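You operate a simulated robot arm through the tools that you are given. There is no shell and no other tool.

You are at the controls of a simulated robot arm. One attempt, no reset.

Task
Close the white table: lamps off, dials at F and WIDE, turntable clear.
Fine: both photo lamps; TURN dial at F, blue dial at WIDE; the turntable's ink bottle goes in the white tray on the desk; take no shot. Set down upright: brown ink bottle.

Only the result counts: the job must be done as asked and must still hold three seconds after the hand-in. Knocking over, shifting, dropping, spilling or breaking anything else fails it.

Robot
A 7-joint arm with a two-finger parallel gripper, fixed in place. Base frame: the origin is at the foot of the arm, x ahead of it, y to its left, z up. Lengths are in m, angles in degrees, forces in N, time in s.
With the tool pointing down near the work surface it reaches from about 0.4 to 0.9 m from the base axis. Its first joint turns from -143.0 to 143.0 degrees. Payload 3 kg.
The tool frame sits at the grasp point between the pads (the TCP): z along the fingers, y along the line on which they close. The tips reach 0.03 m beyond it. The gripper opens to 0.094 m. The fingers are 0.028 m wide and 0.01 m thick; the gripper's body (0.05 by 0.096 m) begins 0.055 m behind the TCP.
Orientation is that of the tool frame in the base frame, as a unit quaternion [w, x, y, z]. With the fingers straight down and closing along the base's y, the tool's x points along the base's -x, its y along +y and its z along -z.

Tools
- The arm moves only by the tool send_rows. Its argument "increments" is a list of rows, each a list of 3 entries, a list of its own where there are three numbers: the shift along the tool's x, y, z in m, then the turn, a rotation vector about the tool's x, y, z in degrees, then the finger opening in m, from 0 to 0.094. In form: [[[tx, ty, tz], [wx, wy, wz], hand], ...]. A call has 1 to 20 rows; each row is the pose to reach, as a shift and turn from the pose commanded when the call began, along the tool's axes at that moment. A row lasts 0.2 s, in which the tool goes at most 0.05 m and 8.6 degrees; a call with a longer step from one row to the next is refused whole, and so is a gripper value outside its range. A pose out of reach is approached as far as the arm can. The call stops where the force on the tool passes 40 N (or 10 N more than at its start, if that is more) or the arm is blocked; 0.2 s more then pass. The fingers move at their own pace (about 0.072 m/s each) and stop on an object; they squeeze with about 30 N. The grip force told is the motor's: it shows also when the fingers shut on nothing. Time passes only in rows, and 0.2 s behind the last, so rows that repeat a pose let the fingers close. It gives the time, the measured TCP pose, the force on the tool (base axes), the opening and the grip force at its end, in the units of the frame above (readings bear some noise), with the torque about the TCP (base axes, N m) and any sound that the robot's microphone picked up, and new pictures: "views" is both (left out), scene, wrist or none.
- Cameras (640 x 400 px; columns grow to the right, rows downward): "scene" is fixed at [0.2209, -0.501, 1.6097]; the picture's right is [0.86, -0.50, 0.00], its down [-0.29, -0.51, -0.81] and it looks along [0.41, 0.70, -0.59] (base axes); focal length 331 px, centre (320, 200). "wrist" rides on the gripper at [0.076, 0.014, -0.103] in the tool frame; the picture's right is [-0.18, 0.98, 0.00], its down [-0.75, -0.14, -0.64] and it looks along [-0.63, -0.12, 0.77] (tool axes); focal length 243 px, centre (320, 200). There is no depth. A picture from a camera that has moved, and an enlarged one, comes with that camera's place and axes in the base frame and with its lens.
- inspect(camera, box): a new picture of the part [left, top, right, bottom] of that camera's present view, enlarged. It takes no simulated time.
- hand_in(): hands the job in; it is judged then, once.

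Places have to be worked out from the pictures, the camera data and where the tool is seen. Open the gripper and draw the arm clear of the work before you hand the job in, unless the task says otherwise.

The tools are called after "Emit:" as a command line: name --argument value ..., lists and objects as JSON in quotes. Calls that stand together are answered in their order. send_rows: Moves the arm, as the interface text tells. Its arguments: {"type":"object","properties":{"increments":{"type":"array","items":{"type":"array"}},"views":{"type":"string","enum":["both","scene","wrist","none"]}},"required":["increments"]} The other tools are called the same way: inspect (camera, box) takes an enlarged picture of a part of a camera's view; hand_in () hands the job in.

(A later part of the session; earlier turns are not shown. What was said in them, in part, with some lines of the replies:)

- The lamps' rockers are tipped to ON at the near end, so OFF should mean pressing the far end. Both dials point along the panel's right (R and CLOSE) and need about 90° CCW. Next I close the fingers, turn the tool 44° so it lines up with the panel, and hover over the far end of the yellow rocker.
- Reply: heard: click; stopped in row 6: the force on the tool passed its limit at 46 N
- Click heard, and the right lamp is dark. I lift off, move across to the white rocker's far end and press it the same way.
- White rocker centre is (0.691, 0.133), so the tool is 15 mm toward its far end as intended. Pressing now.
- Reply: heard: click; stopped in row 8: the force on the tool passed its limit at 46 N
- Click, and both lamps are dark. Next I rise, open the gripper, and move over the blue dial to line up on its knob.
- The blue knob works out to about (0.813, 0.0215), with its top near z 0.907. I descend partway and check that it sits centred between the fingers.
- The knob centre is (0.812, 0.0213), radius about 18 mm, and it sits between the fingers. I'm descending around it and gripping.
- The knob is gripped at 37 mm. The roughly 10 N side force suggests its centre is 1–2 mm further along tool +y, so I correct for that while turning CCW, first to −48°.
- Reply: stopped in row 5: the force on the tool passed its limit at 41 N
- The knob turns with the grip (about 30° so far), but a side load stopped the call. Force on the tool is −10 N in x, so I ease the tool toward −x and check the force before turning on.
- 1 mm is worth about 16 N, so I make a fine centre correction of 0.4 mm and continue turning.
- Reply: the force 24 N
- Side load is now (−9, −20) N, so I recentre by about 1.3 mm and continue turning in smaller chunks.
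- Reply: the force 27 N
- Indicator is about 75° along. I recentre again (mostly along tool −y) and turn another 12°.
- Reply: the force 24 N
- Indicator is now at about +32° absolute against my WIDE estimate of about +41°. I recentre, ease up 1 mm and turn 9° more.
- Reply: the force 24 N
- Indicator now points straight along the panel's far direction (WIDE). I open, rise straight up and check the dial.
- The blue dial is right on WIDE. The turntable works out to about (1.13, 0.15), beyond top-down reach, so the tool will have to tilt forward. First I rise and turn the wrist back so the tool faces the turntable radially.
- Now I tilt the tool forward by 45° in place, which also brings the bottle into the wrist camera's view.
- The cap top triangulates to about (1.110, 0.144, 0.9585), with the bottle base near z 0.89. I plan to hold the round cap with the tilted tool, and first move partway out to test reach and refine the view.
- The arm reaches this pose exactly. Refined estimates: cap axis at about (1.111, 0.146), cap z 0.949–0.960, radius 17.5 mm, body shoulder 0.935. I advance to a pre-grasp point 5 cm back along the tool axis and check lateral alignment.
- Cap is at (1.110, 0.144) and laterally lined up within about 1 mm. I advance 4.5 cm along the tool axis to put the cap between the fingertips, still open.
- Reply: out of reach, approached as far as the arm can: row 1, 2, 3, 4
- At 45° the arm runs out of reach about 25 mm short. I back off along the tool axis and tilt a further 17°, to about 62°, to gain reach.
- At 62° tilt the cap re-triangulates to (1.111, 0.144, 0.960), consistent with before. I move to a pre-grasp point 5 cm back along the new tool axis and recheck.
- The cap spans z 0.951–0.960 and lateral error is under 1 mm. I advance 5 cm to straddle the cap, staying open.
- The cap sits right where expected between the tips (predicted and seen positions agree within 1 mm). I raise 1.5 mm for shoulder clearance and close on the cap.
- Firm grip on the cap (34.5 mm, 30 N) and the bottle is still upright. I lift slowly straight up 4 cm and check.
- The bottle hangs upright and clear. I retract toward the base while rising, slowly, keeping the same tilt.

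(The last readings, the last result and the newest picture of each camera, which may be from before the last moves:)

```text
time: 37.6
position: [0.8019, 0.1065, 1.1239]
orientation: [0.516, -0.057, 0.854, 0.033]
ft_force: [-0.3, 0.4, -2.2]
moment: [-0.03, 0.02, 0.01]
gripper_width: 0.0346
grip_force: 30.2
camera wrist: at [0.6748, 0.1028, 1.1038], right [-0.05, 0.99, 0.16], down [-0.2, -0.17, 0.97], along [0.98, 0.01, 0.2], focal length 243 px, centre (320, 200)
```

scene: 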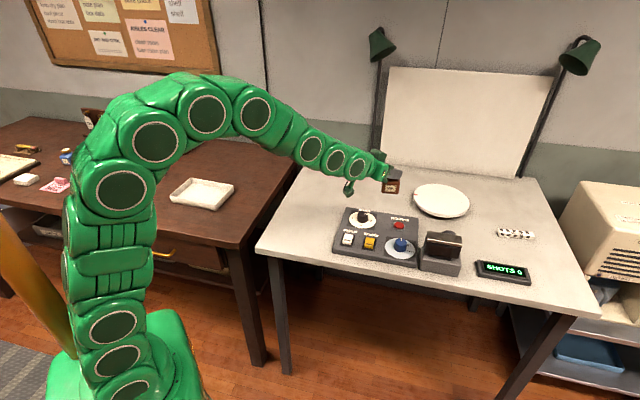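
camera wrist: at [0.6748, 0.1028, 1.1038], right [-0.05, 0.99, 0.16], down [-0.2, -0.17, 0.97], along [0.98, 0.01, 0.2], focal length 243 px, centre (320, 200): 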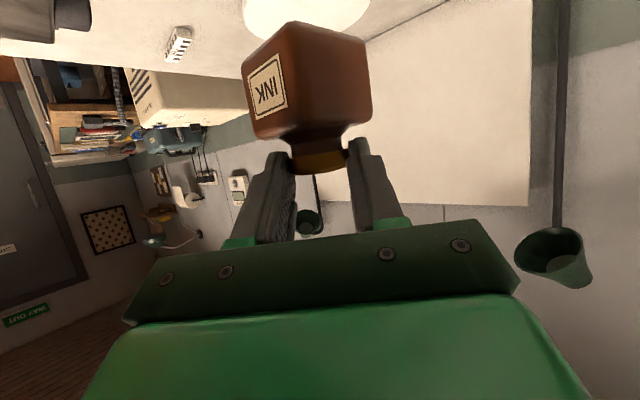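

Turntable is clear. The desk top triangulates to about z 0.87, so the tray centre is near (0.36, 0.65). I sweep the bottle about the base axis to that azimuth at z≈1.12, keeping the tilt and bottle upright.

Emit:
send_rows --increments '[[[0.001, 0.0211, -0.0019], [-1.33, 0, -0.69], 0.025], [[0.0034, 0.0589, -0.0066], [-3.72, 0, -1.94], 0.025], [[0.0073, 0.103, -0.014], [-6.56, 0, -3.42], 0.025], [[0.0123, 0.1464, -0.0237], [-9.4, 0, -4.9], 0.025], [[0.0184, 0.1889, -0.0354], [-12.24, 0, -6.38], 0.025], [[0.0255, 0.2304, -0.049], [-15.08, 0, -7.86], 0.025], [[0.0338, 0.2708, -0.0648], [-17.91, 0, -9.33], 0.025], [[0.0429, 0.3099, -0.0824], [-20.75, 0, -10.81], 0.025], [[0.0531, 0.3476, -0.1019], [-23.59, 0, -12.29], 0.025], [[0.0641, 0.3838, -0.123], [-26.43, 0, -13.77], 0.025], [[0.076, 0.4185, -0.1458], [-29.26, 0, -15.25], 0.025], [[0.0888, 0.4515, -0.1703], [-32.1, 0, -16.73], 0.025], [[0.1022, 0.4827, -0.1961], [-34.94, 0, -18.21], 0.025], [[0.1164, 0.5121, -0.2234], [-37.78, 0, -19.69], 0.025], [[0.1313, 0.5395, -0.2519], [-40.62, 0, -21.16], 0.025], [[0.1468, 0.5651, -0.2816], [-43.45, 0, -22.64], 0.025], [[0.1593, 0.5835, -0.3056], [-45.67, 0, -23.8], 0.025], [[0.1669, 0.594, -0.3202], [-47.0, 0, -24.49], 0.025], [[0.17, 0.598, -0.3261], [-47.53, 0, -24.77], 0.025], [[0.17, 0.598, -0.3261], [-47.53, 0, -24.77], 0.025]]'

Emit:
inspect --camera "scene" --box '[130, 90, 290, 230]'

```text
time: 41.9
position: [0.3564, 0.6542, 1.123]
orientation: [0.445, -0.436, 0.737, 0.264]
ft_force: [0.3, 0.1, -1.8]
moment: [-0.01, 0.06, -0.02]
gripper_width: 0.0347
grip_force: 30.3
camera wrist: at [0.2827, 0.5479, 1.1043], right [-0.82, 0.55, 0.16], down [0.02, -0.26, 0.97], along [0.57, 0.8, 0.2], focal length 243 px, centre (320, 200)
```

scene: 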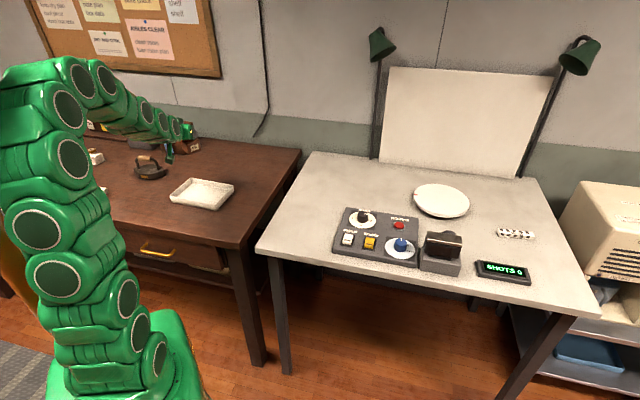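
wrist: 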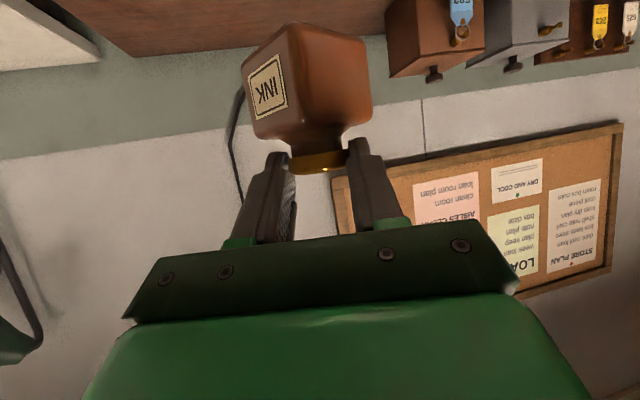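

```text
2.86 times, centred on (210, 160) of scene
camera zoom: at [0.2209, -0.501, 1.6097], right [0.86, -0.5, 0.0], down [-0.29, -0.51, -0.81], along [0.41, 0.7, -0.59], focal length 945 px, centre (634, 314)
```

zoom: 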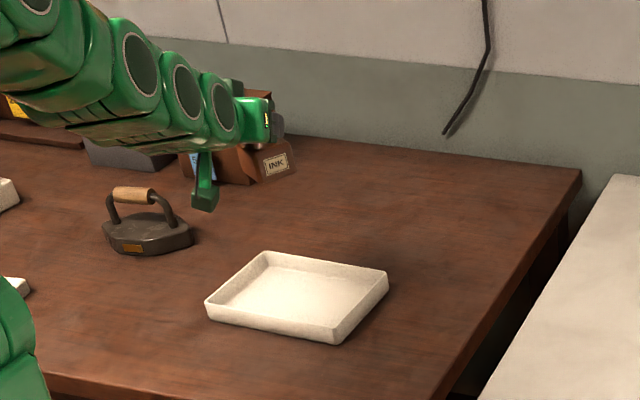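

Arm is over the tray; the rim corners put the tray centre at about (0.361, 0.642), so I shift slightly and descend to z 1.0 to compare bottle and tray in the scene view.

Emit:
send_rows --increments '[[[0.01, -0.001, 0.003], [0, 0, 0], 0.025], [[0.03, -0.0025, 0.009], [0, 0, 0], 0.025], [[0.055, -0.0046, 0.0164], [0, 0, 0], 0.025], [[0.08, -0.0066, 0.0239], [0, 0, 0], 0.025], [[0.105, -0.0087, 0.0313], [0, 0, 0], 0.025], [[0.1203, -0.01, 0.0359], [0, 0, 0], 0.025], [[0.1203, -0.01, 0.0359], [0, 0, 0], 0.025]]'

Emit:
inspect --camera "scene" --box '[130, 110, 270, 230]'

```text
time: 43.5
position: [0.353, 0.6244, 1.0023]
orientation: [0.445, -0.436, 0.736, 0.265]
ft_force: [-0.4, 0.4, -1.6]
moment: [-0.07, 0.06, 0.01]
gripper_width: 0.0347
grip_force: 29.9
camera wrist: at [0.2795, 0.5189, 0.9819], right [-0.82, 0.55, 0.16], down [0.02, -0.26, 0.97], along [0.57, 0.79, 0.2], focal length 243 px, centre (320, 200)
```

scene: 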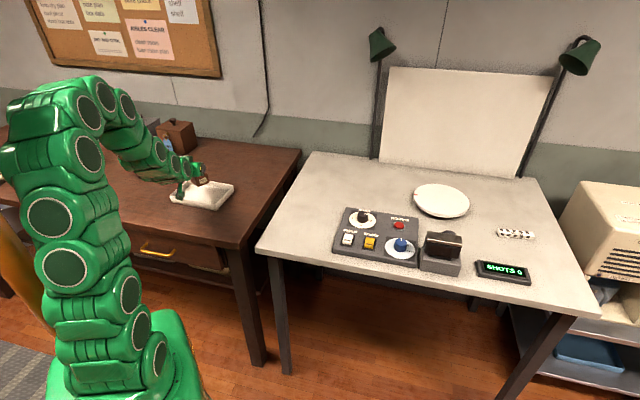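
wrist: 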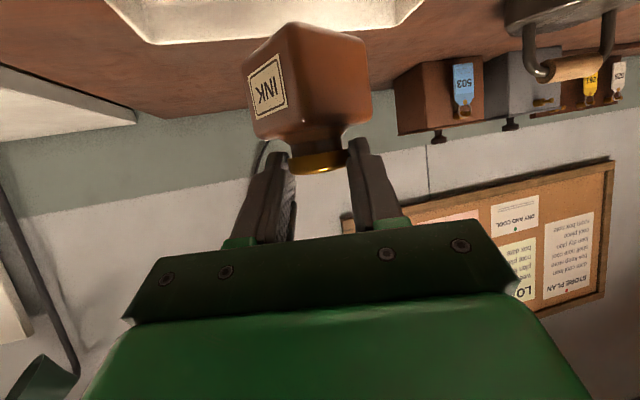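

```text
3.33 times, centred on (200, 170) of scene
camera zoom: at [0.2209, -0.501, 1.6097], right [0.86, -0.5, 0.0], down [-0.29, -0.51, -0.81], along [0.41, 0.7, -0.59], focal length 1102 px, centre (720, 300)
```

zoom: 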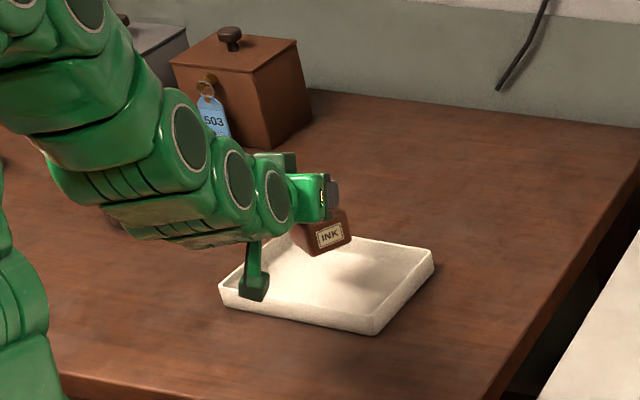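

Wrist and scene triangulate the tray rim to z≈0.887 (floor about 0.86), and the bottle axis is at (0.361, 0.639), right over the tray's middle. I lower 5 cm, slowing down.

Emit:
send_rows --increments '[[[0.0133, 0.0, 0.007], [0, 0, 0], 0.025], [[0.0266, -0.0001, 0.014], [0, 0, 0], 0.025], [[0.0372, -0.0001, 0.0196], [0, 0, 0], 0.025], [[0.0443, -0.0001, 0.0233], [0, 0, 0], 0.025], [[0.0443, -0.0001, 0.0233], [0, 0, 0], 0.025]]'

Emit:
inspect --camera "scene" --box '[150, 140, 260, 220]'

```text
time: 44.6
position: [0.3533, 0.6235, 0.949]
orientation: [0.444, -0.436, 0.737, 0.264]
ft_force: [-0.2, 0.0, -1.9]
moment: [-0.04, 0.0, 0.0]
gripper_width: 0.0347
grip_force: 30.1
camera wrist: at [0.2793, 0.5201, 0.9303], right [-0.82, 0.55, 0.16], down [0.02, -0.26, 0.97], along [0.57, 0.79, 0.2], focal length 243 px, centre (320, 200)
```

scene: 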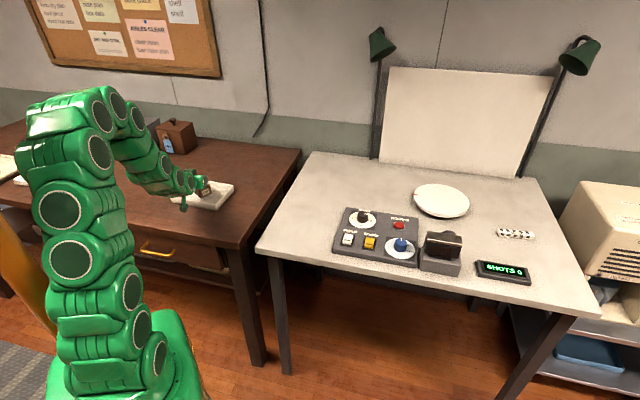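
wrist: 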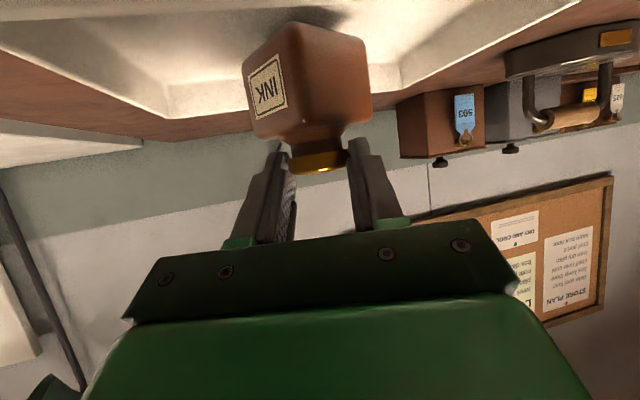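

```text
5.00 times, centred on (205, 180) of scene
camera zoom: at [0.2209, -0.501, 1.6097], right [0.86, -0.5, 0.0], down [-0.29, -0.51, -0.81], along [0.41, 0.7, -0.59], focal length 1653 px, centre (895, 300)
```

zoom: 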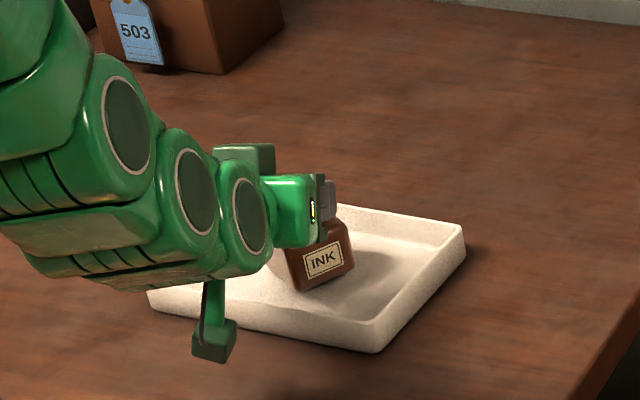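

Bottle is inside the tray walls with a small gap beneath. I lower in fine steps and watch the vertical force.

Emit:
send_rows --increments '[[[0.0018, 0.0, 0.0009], [0, 0, 0], 0.025], [[0.0035, 0.0, 0.0019], [0, 0, 0], 0.025], [[0.0053, 0.0, 0.0028], [0, 0, 0], 0.025], [[0.0053, 0.0, 0.0028], [0, 0, 0], 0.025]]' --views "none"

Emit:
inspect --camera "scene" --box '[180, 155, 240, 205]'

```text
time: 45.6
position: [0.3524, 0.6236, 0.9421]
orientation: [0.445, -0.436, 0.737, 0.264]
ft_force: [-0.3, 0.3, -1.2]
moment: [-0.02, 0.02, -0.01]
gripper_width: 0.0346
grip_force: 30.1
```

```text
8.00 times, centred on (210, 180) of scene
camera zoom: at [0.2209, -0.501, 1.6097], right [0.86, -0.5, 0.0], down [-0.29, -0.51, -0.81], along [0.41, 0.7, -0.59], focal length 2645 px, centre (1200, 360)
```

zoom: 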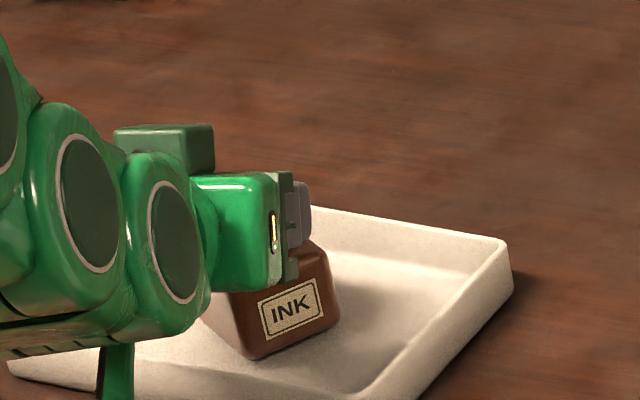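

No contact yet (force still the bottle's weight). I lower another 6 mm in fine steps.

Emit:
send_rows --increments '[[[0.0018, 0.0, 0.0009], [0, 0, 0], 0.025], [[0.0035, 0.0, 0.0019], [0, 0, 0], 0.025], [[0.0035, 0.0, 0.0019], [0, 0, 0], 0.025]]' --views "none"

```text
time: 46.5
position: [0.3517, 0.626, 0.9385]
orientation: [0.445, -0.436, 0.737, 0.264]
ft_force: [0.2, 1.1, -1.0]
moment: [0.0, 0.07, 0.0]
gripper_width: 0.0347
grip_force: 30.2
```

Still only the weight on the sensor, so I keep lowering in 2 mm steps.

Emit:
send_rows --increments '[[[0.0018, 0.0, 0.0009], [0, 0, 0], 0.025], [[0.0035, 0.0, 0.0019], [0, 0, 0], 0.025], [[0.0035, 0.0, 0.0019], [0, 0, 0], 0.025]]' --views "wrist"

Emit:
inspect --camera "scene" --box '[180, 155, 240, 205]'

```text
time: 47.2
position: [0.3542, 0.6258, 0.9363]
orientation: [0.447, -0.435, 0.736, 0.265]
ft_force: [-3.6, 7.5, 29.4]
moment: [0.69, -0.14, 0.08]
gripper_width: 0.0349
grip_force: 30.0
camera wrist: at [0.2811, 0.521, 0.9166], right [-0.82, 0.55, 0.17], down [0.02, -0.26, 0.96], along [0.57, 0.79, 0.21], focal length 243 px, centre (320, 200)
```

wrist: 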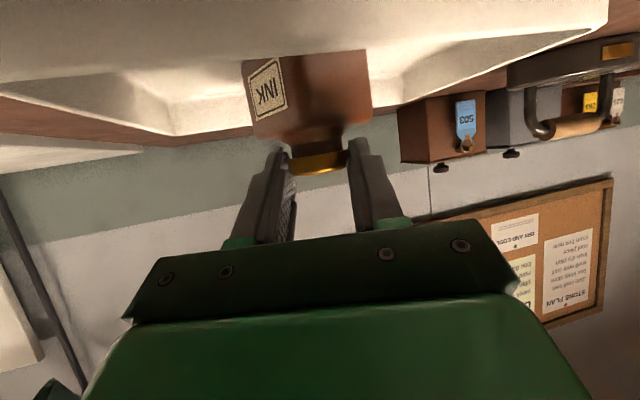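

```text
8.00 times, centred on (210, 180) of scene
camera zoom: at [0.2209, -0.501, 1.6097], right [0.86, -0.5, 0.0], down [-0.29, -0.51, -0.81], along [0.41, 0.7, -0.59], focal length 2645 px, centre (1200, 360)
```

zoom: 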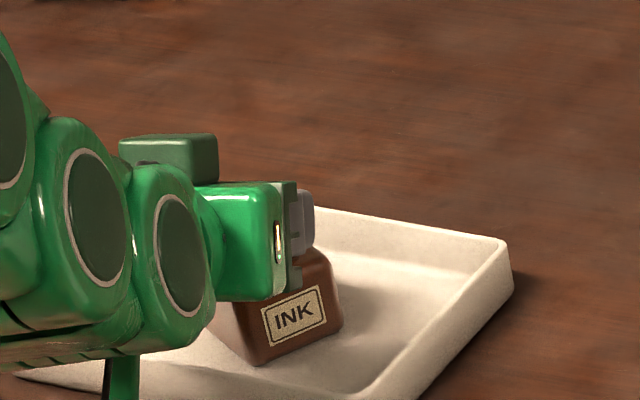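

Contact: 29 N upward, so the bottle is on the tray floor. I back off about 1.6 mm to unload it before releasing.

Emit:
send_rows --increments '[[[-0.0014, 0.0, -0.0007], [0, 0, 0], 0.025], [[-0.0014, 0.0, -0.0007], [0, 0, 0], 0.025]]' --views "none"

```text
time: 47.9
position: [0.3555, 0.6242, 0.9374]
orientation: [0.444, -0.435, 0.737, 0.263]
ft_force: [1.9, 4.0, 22.0]
moment: [0.79, -0.48, 0.0]
gripper_width: 0.0349
grip_force: 30.1
```

Emit:
send_rows --increments '[[[-0.0009, 0.0, -0.0005], [0, 0, 0], 0.025], [[-0.0013, 0.0, -0.0007], [0, 0, 0], 0.025], [[-0.0013, 0.0, -0.0007], [0, 0, 0], 0.025]]' --views "none"

```text
time: 48.6
position: [0.3545, 0.6241, 0.9369]
orientation: [0.444, -0.436, 0.738, 0.262]
ft_force: [1.5, -1.5, 5.2]
moment: [0.07, -0.2, -0.1]
gripper_width: 0.0347
grip_force: 30.0
```

Now 5 N, nearly unloaded. I ease up 0.4 mm and open slowly.

Emit:
send_rows --increments '[[[-0.0004, 0.0, -0.0002], [0, 0, 0], 0.025], [[-0.0004, 0.0, -0.0002], [0, 0, 0], 0.036], [[-0.0004, 0.0, -0.0002], [0, 0, 0], 0.042], [[-0.0004, 0.0, -0.0002], [0, 0, 0], 0.055], [[-0.0004, 0.0, -0.0002], [0, 0, 0], 0.07], [[-0.0004, 0.0, -0.0002], [0, 0, 0], 0.07]]'

Emit:
inspect --camera "scene" --box '[180, 155, 240, 205]'

Emit:
inspect --camera "wrist" --box '[200, 20, 440, 200]'

```text
time: 50.0
position: [0.3539, 0.6246, 0.9389]
orientation: [0.446, -0.434, 0.737, 0.263]
ft_force: [-0.3, 0.2, -0.6]
moment: [-0.03, 0.02, 0.01]
gripper_width: 0.07
grip_force: 0.0
camera wrist: at [0.2802, 0.5197, 0.9187], right [-0.82, 0.55, 0.16], down [0.02, -0.26, 0.97], along [0.57, 0.79, 0.2], focal length 243 px, centre (320, 200)
```

scene: 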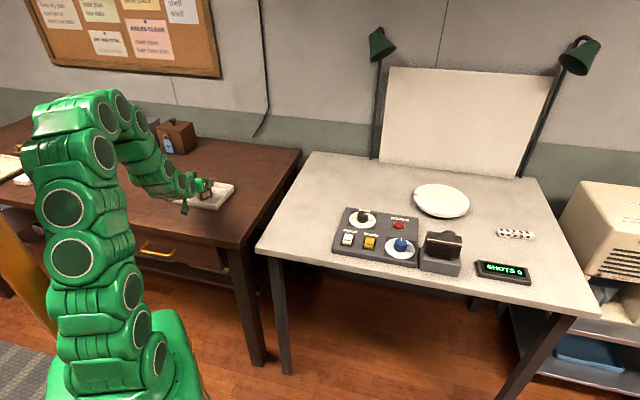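
wrist: 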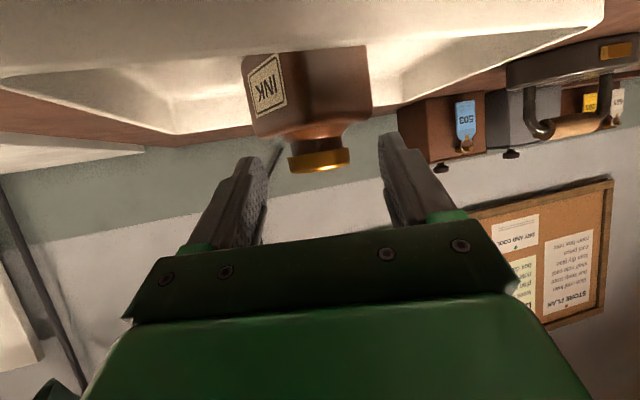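

```text
8.00 times, centred on (210, 180) of scene
camera zoom: at [0.2209, -0.501, 1.6097], right [0.86, -0.5, 0.0], down [-0.29, -0.51, -0.81], along [0.41, 0.7, -0.59], focal length 2645 px, centre (1200, 360)
```

zoom: 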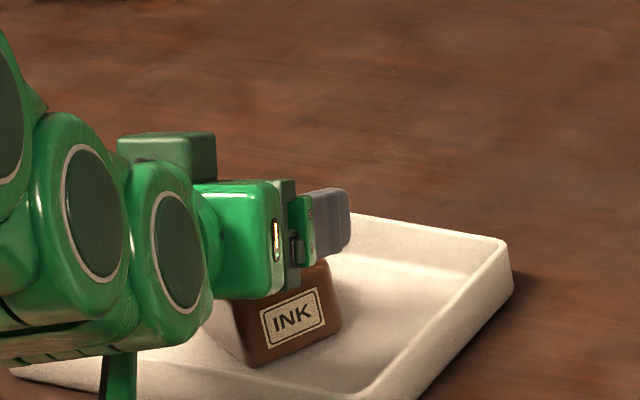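

```text
2.22 times, centred on (320, 110) of wrist
camera zoom: at [0.2802, 0.5197, 0.9187], right [-0.82, 0.55, 0.16], down [0.02, -0.26, 0.97], along [0.57, 0.79, 0.2], focal length 539 px, centre (320, 400)
```

zoom: 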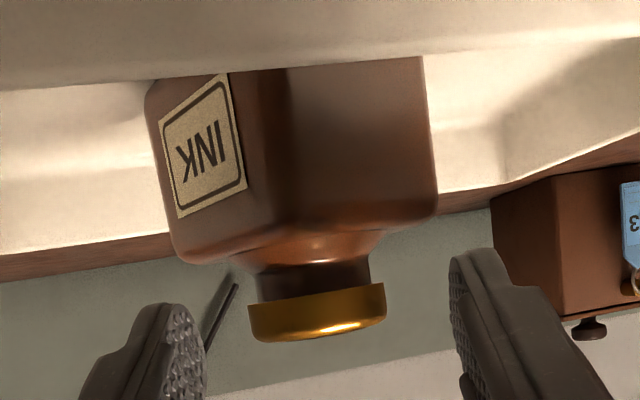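

Released; the bottle stands upright in the tray. I withdraw back along the tool axis past the cap, then go straight up.

Emit:
send_rows --increments '[[[0.0, 0.0, -0.015], [0, 0, 0], 0.075], [[0.0, 0.0, -0.035], [0, 0, 0], 0.075], [[0.0, 0.0, -0.06], [0, 0, 0], 0.075], [[-0.035, 0.0, -0.079], [0, 0, 0], 0.075], [[-0.075, 0.0, -0.1], [0, 0, 0], 0.075], [[-0.1152, 0.0, -0.1207], [0, 0, 0], 0.075], [[-0.15, 0.0, -0.139], [0, 0, 0], 0.075], [[-0.15, 0.0, -0.139], [0, 0, 0], 0.075]]'

Emit:
inspect --camera "scene" --box '[150, 140, 260, 220]'

```text
time: 51.9
position: [0.3261, 0.5778, 1.1384]
orientation: [0.445, -0.435, 0.738, 0.263]
ft_force: [0.4, 0.9, 0.3]
moment: [-0.01, 0.03, 0.01]
gripper_width: 0.0752
grip_force: 0.0
camera wrist: at [0.2525, 0.4735, 1.1189], right [-0.82, 0.55, 0.16], down [0.02, -0.26, 0.97], along [0.57, 0.8, 0.2], focal length 243 px, centre (320, 200)
```

scene: 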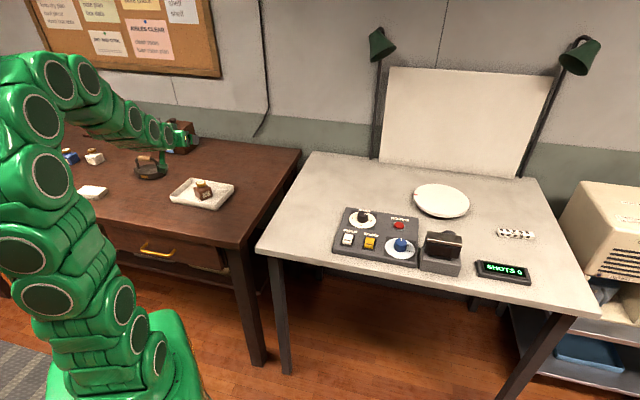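
wrist: 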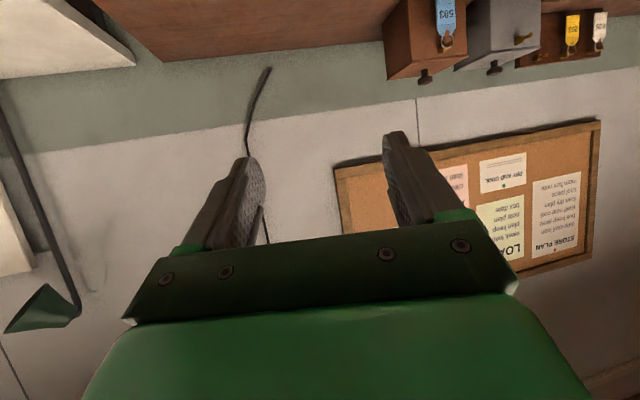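

```text
5.00 times, centred on (205, 180) of scene
camera zoom: at [0.2209, -0.501, 1.6097], right [0.86, -0.5, 0.0], down [-0.29, -0.51, -0.81], along [0.41, 0.7, -0.59], focal length 1653 px, centre (895, 300)
```

zoom: 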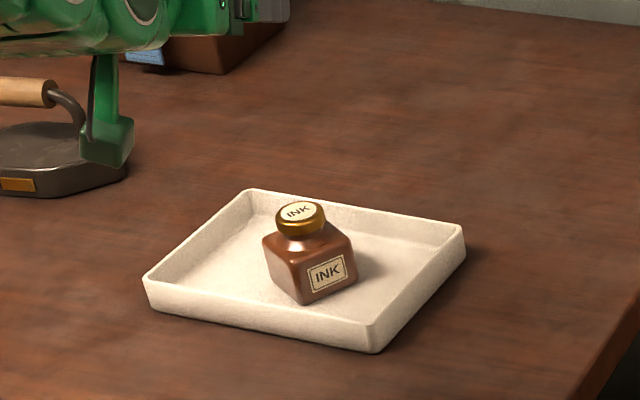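

Bottle is standing upright in the tray. Next is the TURN dial: first I bring the tool back to pointing straight down here, at a safe height.

Emit:
send_rows --increments '[[[0, 0, 0], [0, 7.8, 0], 0.075], [[0, 0, 0], [0, 15.6, 0], 0.075], [[0, 0, 0], [0, 23.4, 0], 0.075], [[0, 0, 0], [0, 31.2, 0], 0.075], [[0, 0, 0], [0, 39, 0], 0.075], [[0, 0, 0], [0, 46.8, 0], 0.075], [[0, 0, 0], [0, 54.6, 0], 0.075], [[0, 0, 0], [0, 62.3, 0], 0.075], [[0, 0, 0], [0, 62.3, 0], 0.075]]' --views "scene"

```text
time: 53.9
position: [0.3276, 0.5766, 1.137]
orientation: [0.0, -0.509, 0.861, 0.0]
ft_force: [-0.8, -0.5, -0.6]
moment: [0.0, -0.02, -0.01]
gripper_width: 0.0748
grip_force: 0.1
```

scene: 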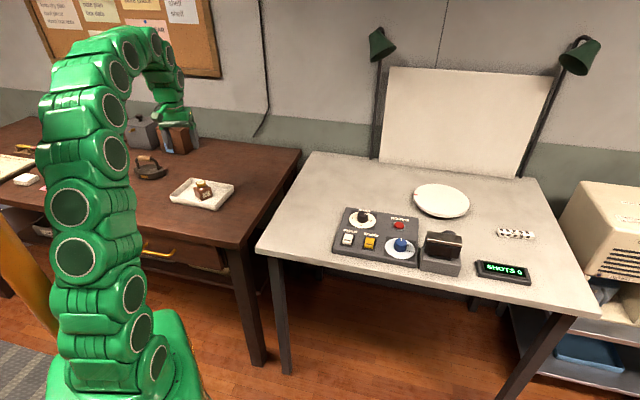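

Tool is exactly vertical. Now I sweep back over the panel to above the TURN dial, turning the wrist 101° so there is room for the 90° CCW turn.

Emit:
send_rows --increments '[[[0.006, -0.0331, 0], [0, 0, 5.61], 0.075], [[0.012, -0.0661, 0], [0, 0, 11.22], 0.075], [[0.018, -0.0992, 0], [0, 0, 16.83], 0.075], [[0.024, -0.1323, 0], [0, 0, 22.44], 0.075], [[0.03, -0.1654, 0], [0, 0, 28.06], 0.075], [[0.036, -0.1984, 0], [0, 0, 33.67], 0.075], [[0.042, -0.2315, 0], [0, 0, 39.28], 0.075], [[0.048, -0.2646, 0], [0, 0, 44.89], 0.075], [[0.054, -0.2977, 0], [0, 0, 50.5], 0.075], [[0.06, -0.3307, 0], [0, 0, 56.11], 0.075], [[0.066, -0.3638, 0], [0, 0, 61.72], 0.075], [[0.072, -0.3969, 0], [0, 0, 67.33], 0.075], [[0.078, -0.4299, 0.018], [0, 0, 72.94], 0.075], [[0.084, -0.463, 0.036], [0, 0, 78.56], 0.075], [[0.09, -0.4961, 0.054], [0, 0, 84.17], 0.075], [[0.096, -0.5292, 0.072], [0, 0, 89.78], 0.075], [[0.102, -0.5622, 0.09], [0, 0, 95.39], 0.075], [[0.108, -0.5953, 0.107], [0, 0, 101], 0.075], [[0.108, -0.5953, 0.107], [0, 0, 101], 0.075]]'

Emit:
inspect --camera "wrist" --box '[200, 20, 440, 200]'

```text
time: 57.9
position: [0.7979, 0.1969, 1.0261]
orientation: [0.0, 0.34, 0.94, 0.001]
ft_force: [-0.8, -0.5, 0.5]
moment: [-0.04, -0.01, -0.04]
gripper_width: 0.075
grip_force: 0.1
camera wrist: at [0.7482, 0.2553, 1.1292], right [0.77, 0.64, 0.0], down [0.49, -0.59, 0.64], along [0.41, -0.49, -0.77], focal length 243 px, centre (320, 200)
```

scene: 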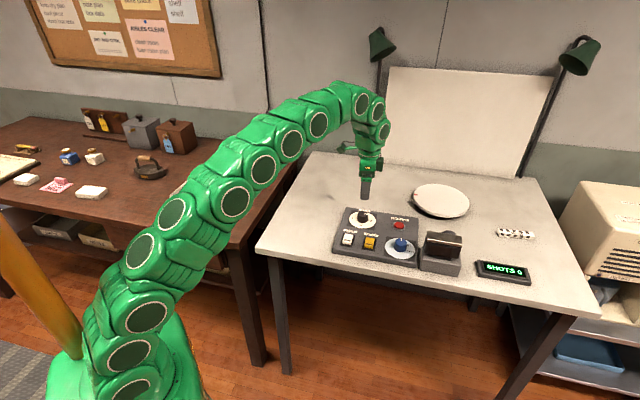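
wrist: 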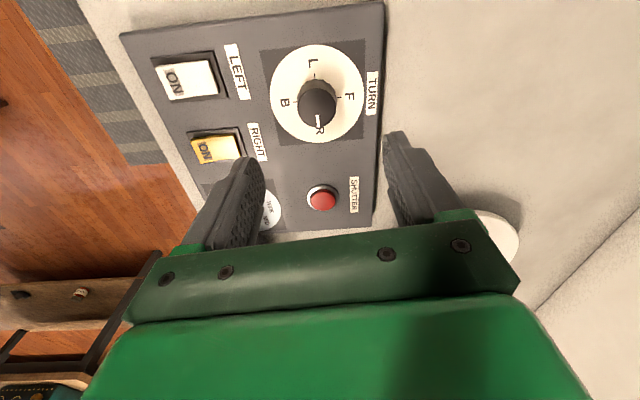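

```text
2.22 times, centred on (320, 110) of wrist
camera zoom: at [0.7482, 0.2553, 1.1292], right [0.77, 0.64, 0.0], down [0.49, -0.59, 0.64], along [0.41, -0.49, -0.77], focal length 539 px, centre (320, 400)
```

zoom: 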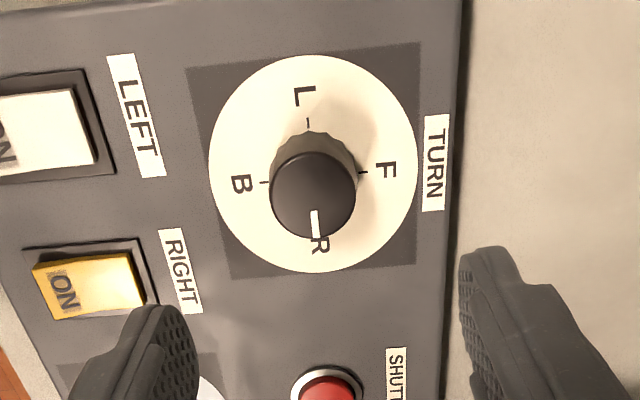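

TURN indicator reads R, and the F tick is straight toward the TURN label. Knob centre computes to (0.7945, 0.195). I shift to it and descend partway to confirm centring.

Emit:
send_rows --increments '[[[0.0018, -0.0025, 0.025], [0, 0, 0], 0.07], [[0.0018, -0.0025, 0.05], [0, 0, 0], 0.07], [[0.0018, -0.0025, 0.075], [0, 0, 0], 0.07], [[0.0018, -0.0025, 0.075], [0, 0, 0], 0.07]]' --views "wrist"

Emit:
inspect --camera "wrist" --box '[200, 60, 440, 240]'

```text
time: 58.9
position: [0.794, 0.1978, 0.9537]
orientation: [-0.001, 0.341, 0.94, 0.0]
ft_force: [0.9, 0.5, 0.2]
moment: [0.02, 0.0, 0.04]
gripper_width: 0.0697
grip_force: 0.2
camera wrist: at [0.7446, 0.2561, 1.0558], right [0.77, 0.64, 0.0], down [0.49, -0.59, 0.64], along [0.41, -0.49, -0.77], focal length 243 px, centre (320, 200)
```

wrist: 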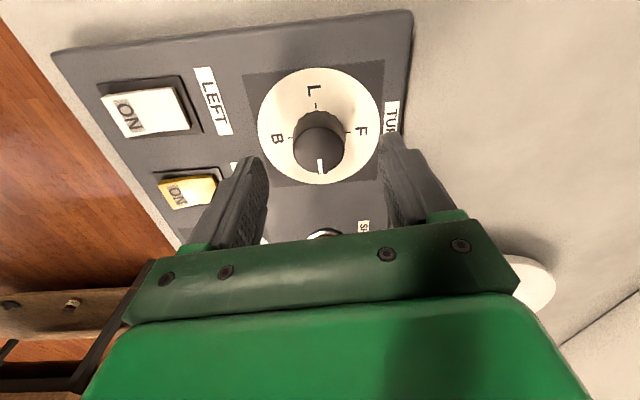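

```text
2.22 times, centred on (320, 150) of wrist
camera zoom: at [0.7446, 0.2561, 1.0558], right [0.77, 0.64, 0.0], down [0.49, -0.59, 0.64], along [0.41, -0.49, -0.77], focal length 539 px, centre (320, 311)
```

zoom: 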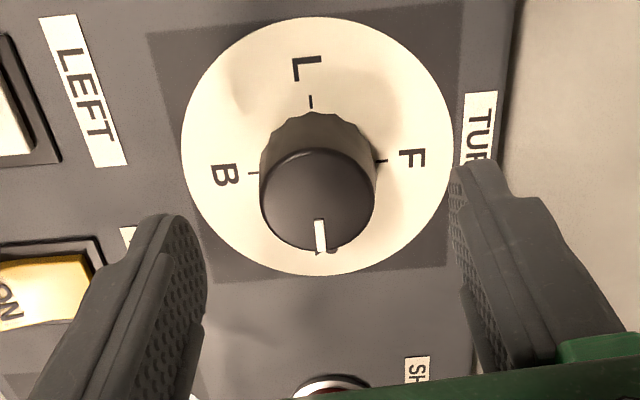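

Knob is well placed; I make a 2 mm tool-x correction, descend around it and grip.

Emit:
send_rows --increments '[[[-0.002, -0.0005, 0.012], [0, 0, 0], 0.07], [[-0.002, -0.0005, 0.025], [0, 0, 0], 0.07], [[-0.002, -0.0005, 0.037], [0, 0, 0], 0.07], [[-0.002, -0.0005, 0.038], [0, 0, 0], 0.05], [[-0.002, -0.0005, 0.038], [0, 0, 0], 0.03], [[-0.002, -0.0005, 0.038], [0, 0, 0], 0.03], [[-0.002, -0.0005, 0.038], [0, 0, 0], 0.03]]' --views "wrist"

```text
time: 60.5
position: [0.7936, 0.1955, 0.9154]
orientation: [-0.001, 0.341, 0.94, -0.001]
ft_force: [-2.3, -2.3, -4.4]
moment: [-0.09, 0.06, -0.01]
gripper_width: 0.0372
grip_force: 44.7
camera wrist: at [0.746, 0.2533, 1.018], right [0.77, 0.64, 0.0], down [0.49, -0.59, 0.64], along [0.41, -0.49, -0.77], focal length 243 px, centre (320, 200)
```

wrist: 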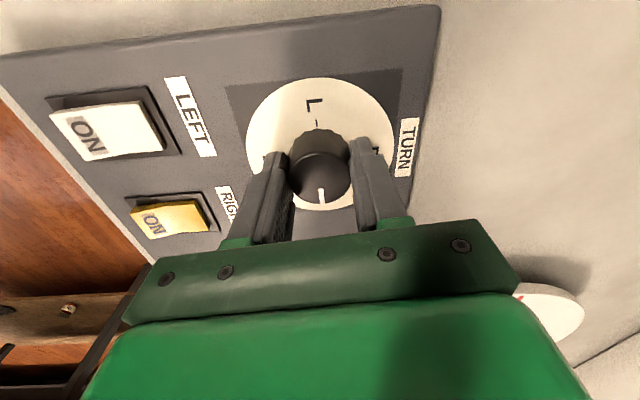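

Gripped with hardly any side load. I turn CCW the first 30°.

Emit:
send_rows --increments '[[[0, 0, 0], [0, 0, -5], 0.03], [[0, 0, 0], [0, 0, -10], 0.03], [[0, 0, 0], [0, 0, -15], 0.03], [[0, 0, 0], [0, 0, -20], 0.03], [[0, 0, 0], [0, 0, -25], 0.03], [[0, 0, 0], [0, 0, -30], 0.03]]' --views "both"

Emit:
inspect --camera "scene" --box '[330, 170, 480, 270]'

```text
time: 61.9
position: [0.7942, 0.1937, 0.9141]
orientation: [-0.002, 0.085, 0.996, 0.0]
ft_force: [-16.9, 3.9, -1.4]
moment: [0.03, 0.58, -0.03]
gripper_width: 0.0372
grip_force: 44.7
camera wrist: at [0.7227, 0.2202, 1.0182], right [0.35, 0.94, 0.0], down [0.72, -0.27, 0.64], along [0.6, -0.22, -0.77], focal length 243 px, centre (320, 200)
```

scene: 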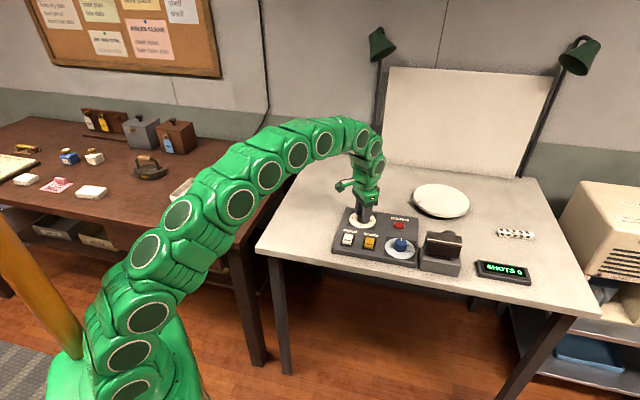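
wrist: 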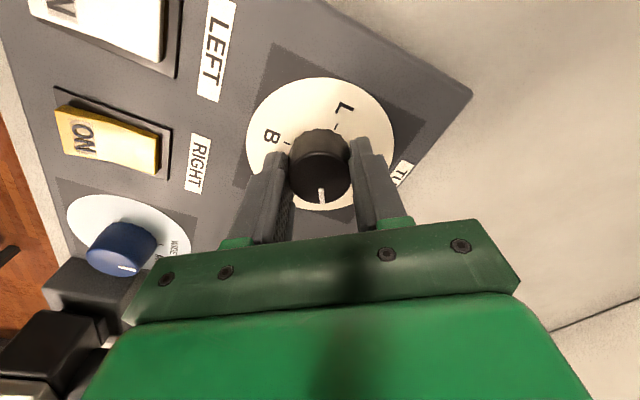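

```text
4.00 times, centred on (405, 220) of scene
camera zoom: at [0.2209, -0.501, 1.6097], right [0.86, -0.5, 0.0], down [-0.29, -0.51, -0.81], along [0.41, 0.7, -0.59], focal length 1322 px, centre (-20, 120)
```

zoom: 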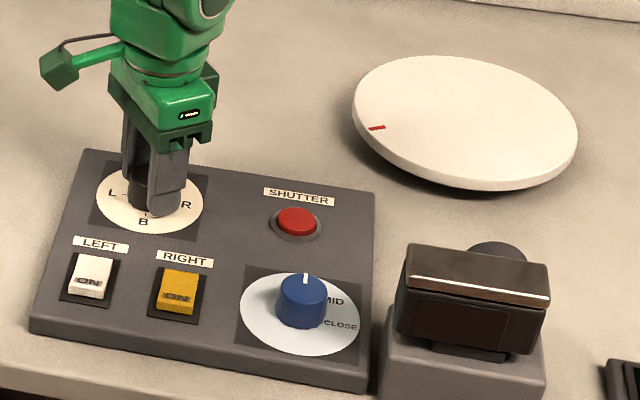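

The turntable mark follows the dial. Side load is −17 N in x, so I recentre 1 mm and turn 25° more.

Emit:
send_rows --increments '[[[0.001, 0.0001, 0], [0, 0, 0], 0.03], [[0.001, 0.0001, 0], [0, 0, -5], 0.03], [[0.001, 0.0001, 0], [0, 0, -10], 0.03], [[0.001, 0.0001, 0], [0, 0, -15], 0.03], [[0.001, 0.0001, 0], [0, 0, -20], 0.03], [[0.001, 0.0001, 0], [0, 0, -25], 0.03]]' --views "none"

```text
time: 63.2
position: [0.795, 0.1937, 0.916]
orientation: [0.001, -0.133, 0.991, 0.0]
ft_force: [15.9, -2.1, 4.5]
moment: [-0.3, -0.56, -0.02]
gripper_width: 0.0369
grip_force: 44.4
```

Emit:
send_rows --increments '[[[-0.001, -0.0004, 0], [0, 0, 0], 0.03], [[-0.001, -0.0004, 0], [0, 0, -5], 0.03], [[-0.001, -0.0004, 0], [0, 0, -10], 0.03], [[-0.001, -0.0004, 0], [0, 0, -15], 0.03], [[-0.001, -0.0004, 0], [0, 0, -20], 0.03], [[-0.001, -0.0004, 0], [0, 0, -25], 0.03]]' --views "both"

Emit:
inspect --camera "scene" --box '[335, 195, 395, 235]'

Emit:
inspect --camera "scene" --box '[330, 170, 480, 270]'

```text
time: 64.7
position: [0.797, 0.1937, 0.9156]
orientation: [-0.001, -0.343, 0.939, 0.001]
ft_force: [-16.1, -2.0, 18.3]
moment: [-0.3, 0.75, 0.07]
gripper_width: 0.0366
grip_force: 45.1
camera wrist: at [0.728, 0.1549, 1.018], right [-0.49, 0.87, 0.0], down [0.67, 0.38, 0.64], along [0.56, 0.32, -0.77], focal length 243 px, centre (320, 200)
```

scene: 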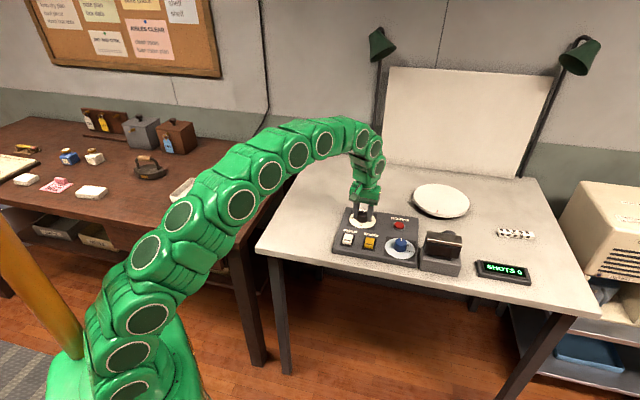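
wrist: 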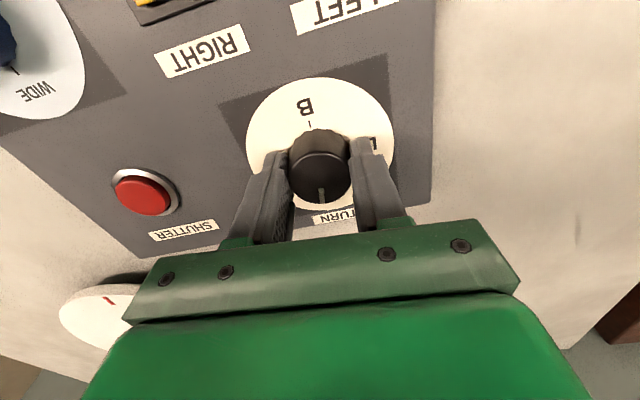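

```text
10.00 times, centred on (365, 215) of scene
camera zoom: at [0.2209, -0.501, 1.6097], right [0.86, -0.5, 0.0], down [-0.29, -0.51, -0.81], along [0.41, 0.7, -0.59], focal length 3306 px, centre (-130, 50)
```

zoom: 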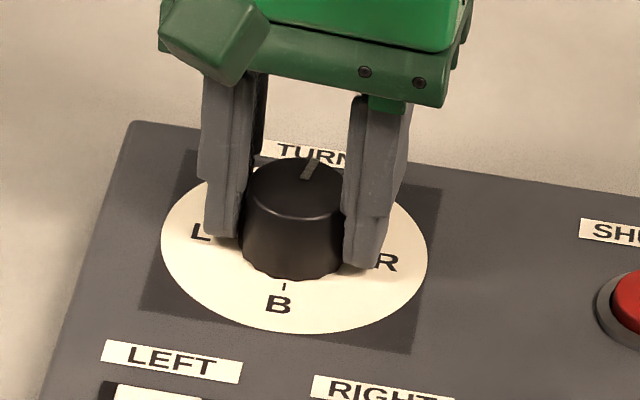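

```text
4.00 times, centred on (405, 220) of scene
camera zoom: at [0.2209, -0.501, 1.6097], right [0.86, -0.5, 0.0], down [-0.29, -0.51, -0.81], along [0.41, 0.7, -0.59], focal length 1322 px, centre (-20, 120)
```

zoom: 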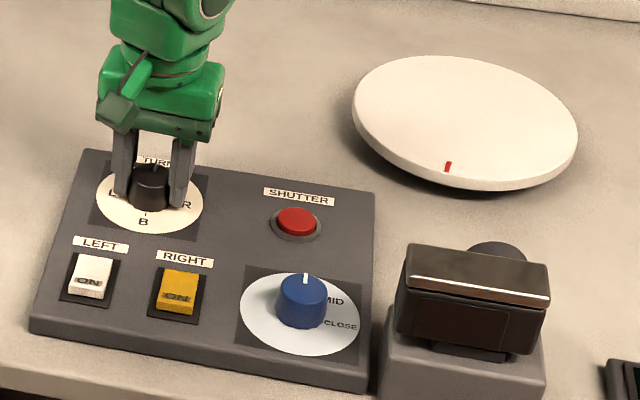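

Indicator is about 82° of the way, with F at 90°. I recentre, ease up 1 mm and turn 8.5° more.

Emit:
send_rows --increments '[[[0.0009, 0.0005, -0.001], [0, 0, 0], 0.03], [[0.0009, 0.0005, -0.001], [0, 0, -4], 0.03], [[0.0009, 0.0005, -0.001], [0, 0, -8.5], 0.03], [[0.0009, 0.0005, -0.001], [0, 0, -8.5], 0.03]]' --views "none"

Emit:
inspect --camera "scene" --box '[335, 195, 395, 235]'

```text
time: 65.7
position: [0.7955, 0.1933, 0.9148]
orientation: [-0.001, -0.414, 0.91, 0.002]
ft_force: [7.1, 14.2, -21.8]
moment: [0.77, -0.6, 0.09]
gripper_width: 0.0369
grip_force: 45.3
```

```text
10.00 times, centred on (365, 215) of scene
camera zoom: at [0.2209, -0.501, 1.6097], right [0.86, -0.5, 0.0], down [-0.29, -0.51, -0.81], along [0.41, 0.7, -0.59], focal length 3306 px, centre (-130, 50)
```

zoom: 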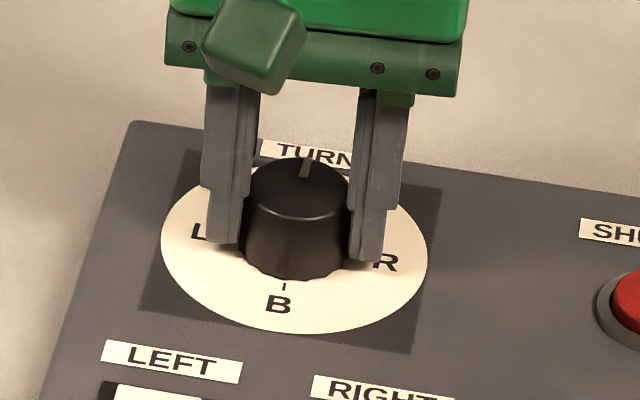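

Indicator now points straight along the panel's far direction, at F. I release and rise straight up to verify.

Emit:
send_rows --increments '[[[0, 0, 0.0005], [0, 0, 0], 0.05], [[0, 0, 0.0005], [0, 0, 0], 0.07], [[0, 0, -0.02], [0, 0, 0], 0.07], [[0, 0, -0.05], [0, 0, 0], 0.07], [[0, 0, -0.085], [0, 0, 0], 0.07], [[0, 0, -0.12], [0, 0, 0], 0.07], [[0, 0, -0.12], [0, 0, 0], 0.07]]'

Emit:
inspect --camera "wrist" --box '[260, 40, 380, 145]'

Emit:
inspect --camera "scene" --box '[335, 195, 395, 235]'

Emit:
inspect --camera "scene" --box '[330, 170, 550, 290]'

```text
time: 67.2
position: [0.7978, 0.1954, 1.0364]
orientation: [0.0, -0.412, 0.911, 0.001]
ft_force: [-0.8, -0.4, -0.5]
moment: [-0.01, 0.01, -0.03]
gripper_width: 0.0697
grip_force: 0.0
camera wrist: at [0.7358, 0.1477, 1.1393], right [-0.62, 0.79, 0.0], down [0.6, 0.47, 0.64], along [0.5, 0.4, -0.77], focal length 243 px, centre (320, 200)
```

scene: 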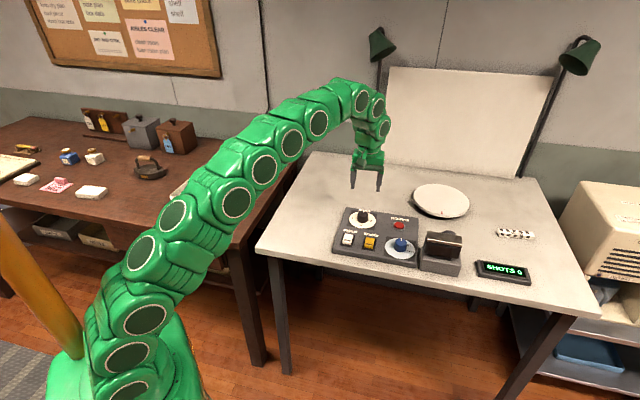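
wrist: 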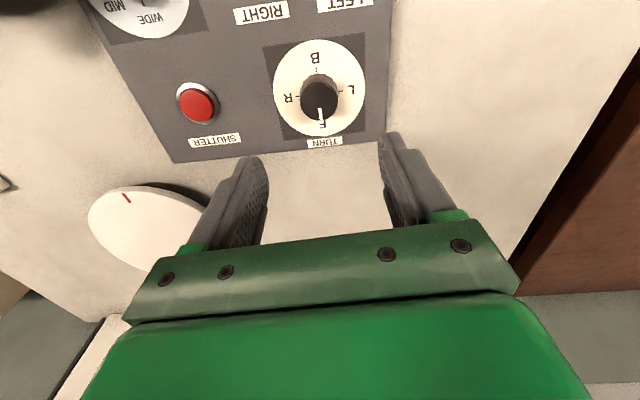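

```text
3.81 times, centred on (320, 92) of wrist
camera zoom: at [0.7358, 0.1477, 1.1393], right [-0.62, 0.79, 0.0], down [0.6, 0.47, 0.64], along [0.5, 0.4, -0.77], focal length 924 px, centre (320, 610)
```

zoom: 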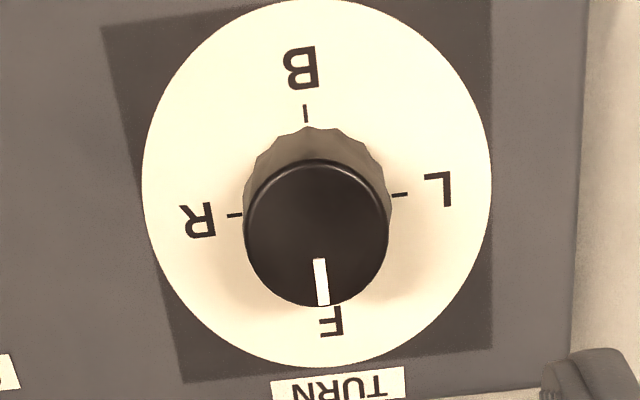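

```text
10.00 times, centred on (365, 215) of scene
camera zoom: at [0.2209, -0.501, 1.6097], right [0.86, -0.5, 0.0], down [-0.29, -0.51, -0.81], along [0.41, 0.7, -0.59], focal length 3306 px, centre (-130, 50)
```

zoom: 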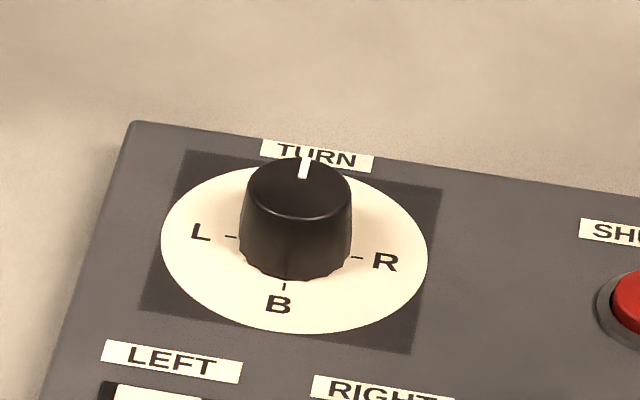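

```text
2.91 times, centred on (440, 230) of scene
camera zoom: at [0.2209, -0.501, 1.6097], right [0.86, -0.5, 0.0], down [-0.29, -0.51, -0.81], along [0.41, 0.7, -0.59], focal length 962 px, centre (-29, 113)
```

zoom: 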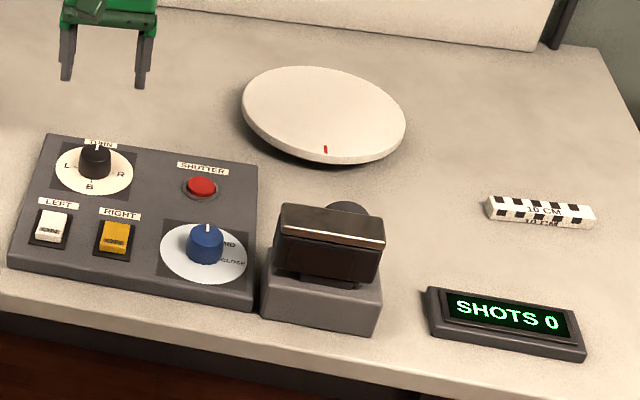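

TURN sits exactly on F, blue on WIDE, shots 0, turntable clear. I retract the arm up and back with the gripper open, then do a last check.

Emit:
send_rows --increments '[[[0.0, 0.0, -0.04], [0, 0, 0], 0.08], [[0.026, 0.029, -0.06], [0, 0, 0], 0.09], [[0.052, 0.058, -0.08], [0, 0, 0], 0.09], [[0.079, 0.088, -0.1], [0, 0, 0], 0.09], [[0.105, 0.117, -0.115], [0, 0, 0], 0.09], [[0.131, 0.147, -0.13], [0, 0, 0], 0.09], [[0.157, 0.176, -0.145], [0, 0, 0], 0.09], [[0.184, 0.205, -0.155], [0, 0, 0], 0.09], [[0.21, 0.2346, -0.16], [0, 0, 0], 0.09], [[0.21, 0.2346, -0.16], [0, 0, 0], 0.09]]'

Emit:
inspect --camera "scene" --box '[325, 195, 475, 285]'

Emit:
inspect --camera "scene" --box '[150, 140, 260, 220]'

Emit:
inspect --camera "scene" --box '[350, 10, 620, 180]'

```text
time: 69.5
position: [0.4803, 0.19, 1.1965]
orientation: [0.0, -0.412, 0.911, 0.0]
ft_force: [-0.2, 0.0, -1.2]
moment: [0.02, 0.03, -0.01]
gripper_width: 0.0899
grip_force: 0.0
camera wrist: at [0.4196, 0.1425, 1.2997], right [-0.62, 0.79, 0.0], down [0.6, 0.47, 0.64], along [0.5, 0.4, -0.77], focal length 243 px, centre (320, 200)
```

scene: 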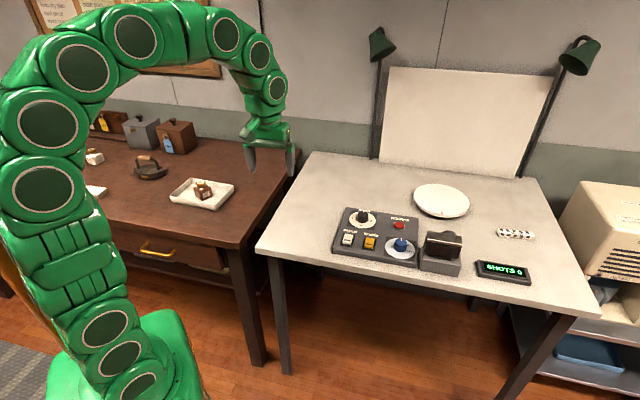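
wrist: 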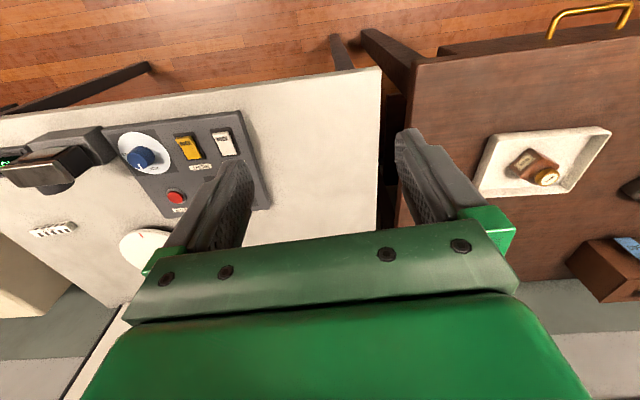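

```text
4.27 times, centred on (400, 240) of scene
camera zoom: at [0.2209, -0.501, 1.6097], right [0.86, -0.5, 0.0], down [-0.29, -0.51, -0.81], along [0.41, 0.7, -0.59], focal length 1411 px, centre (-21, 29)
```

zoom: 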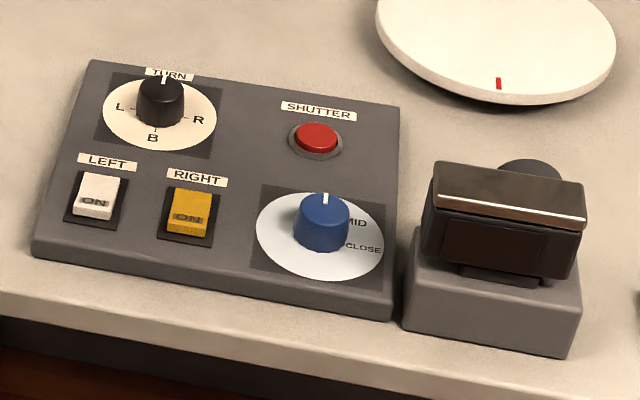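

```text
5.00 times, centred on (205, 180) of scene
camera zoom: at [0.2209, -0.501, 1.6097], right [0.86, -0.5, 0.0], down [-0.29, -0.51, -0.81], along [0.41, 0.7, -0.59], focal length 1653 px, centre (895, 300)
```

zoom: 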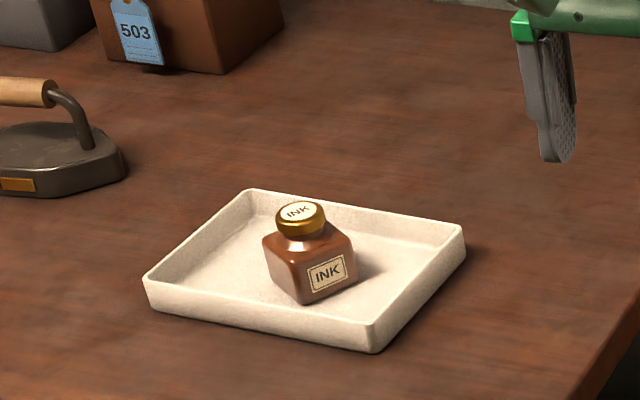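

```text
2.35 times, centred on (485, 95) of scene
camera zoom: at [0.2209, -0.501, 1.6097], right [0.86, -0.5, 0.0], down [-0.29, -0.51, -0.81], along [0.41, 0.7, -0.59], focal length 778 px, centre (-68, 447)
```

zoom: 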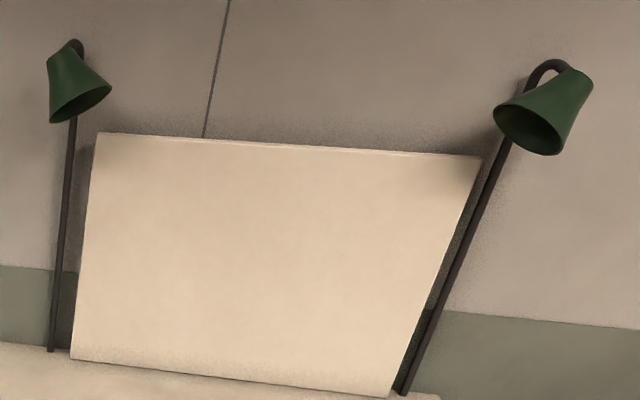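

Everything checks out: both lamps are dark, TURN is at F, blue is at WIDE, the turntable is empty and the brown bottle is upright in the white tray. Shots still read 0 and the arm is clear with the gripper open, so I hand in.

Emit:
hand_in

```text
The job is handed in.
```

The white table is closed as asked, and the job is handed in. In the last pictures before hand-in:

- **Lamps:** both photo lamps are off; each rocker clicked and its lamp went dark.
- **Dials:** TURN points at F and the blue dial points at WIDE. The turntable turned along with the TURN dial.
- **Ink bottle:** the brown bottle stands upright in the white tray on the desk, and the turntable is empty.
- **Camera:** no shot was taken; the counter still reads SHOTS 0.

The turntable was beyond the arm's reach with the tool pointing down. I picked the bottle up by its cap with the tool tilted forward. Nothing else was knocked or shifted that I could see. The arm is drawn back from the work with the gripper open. I have not seen the judging result.
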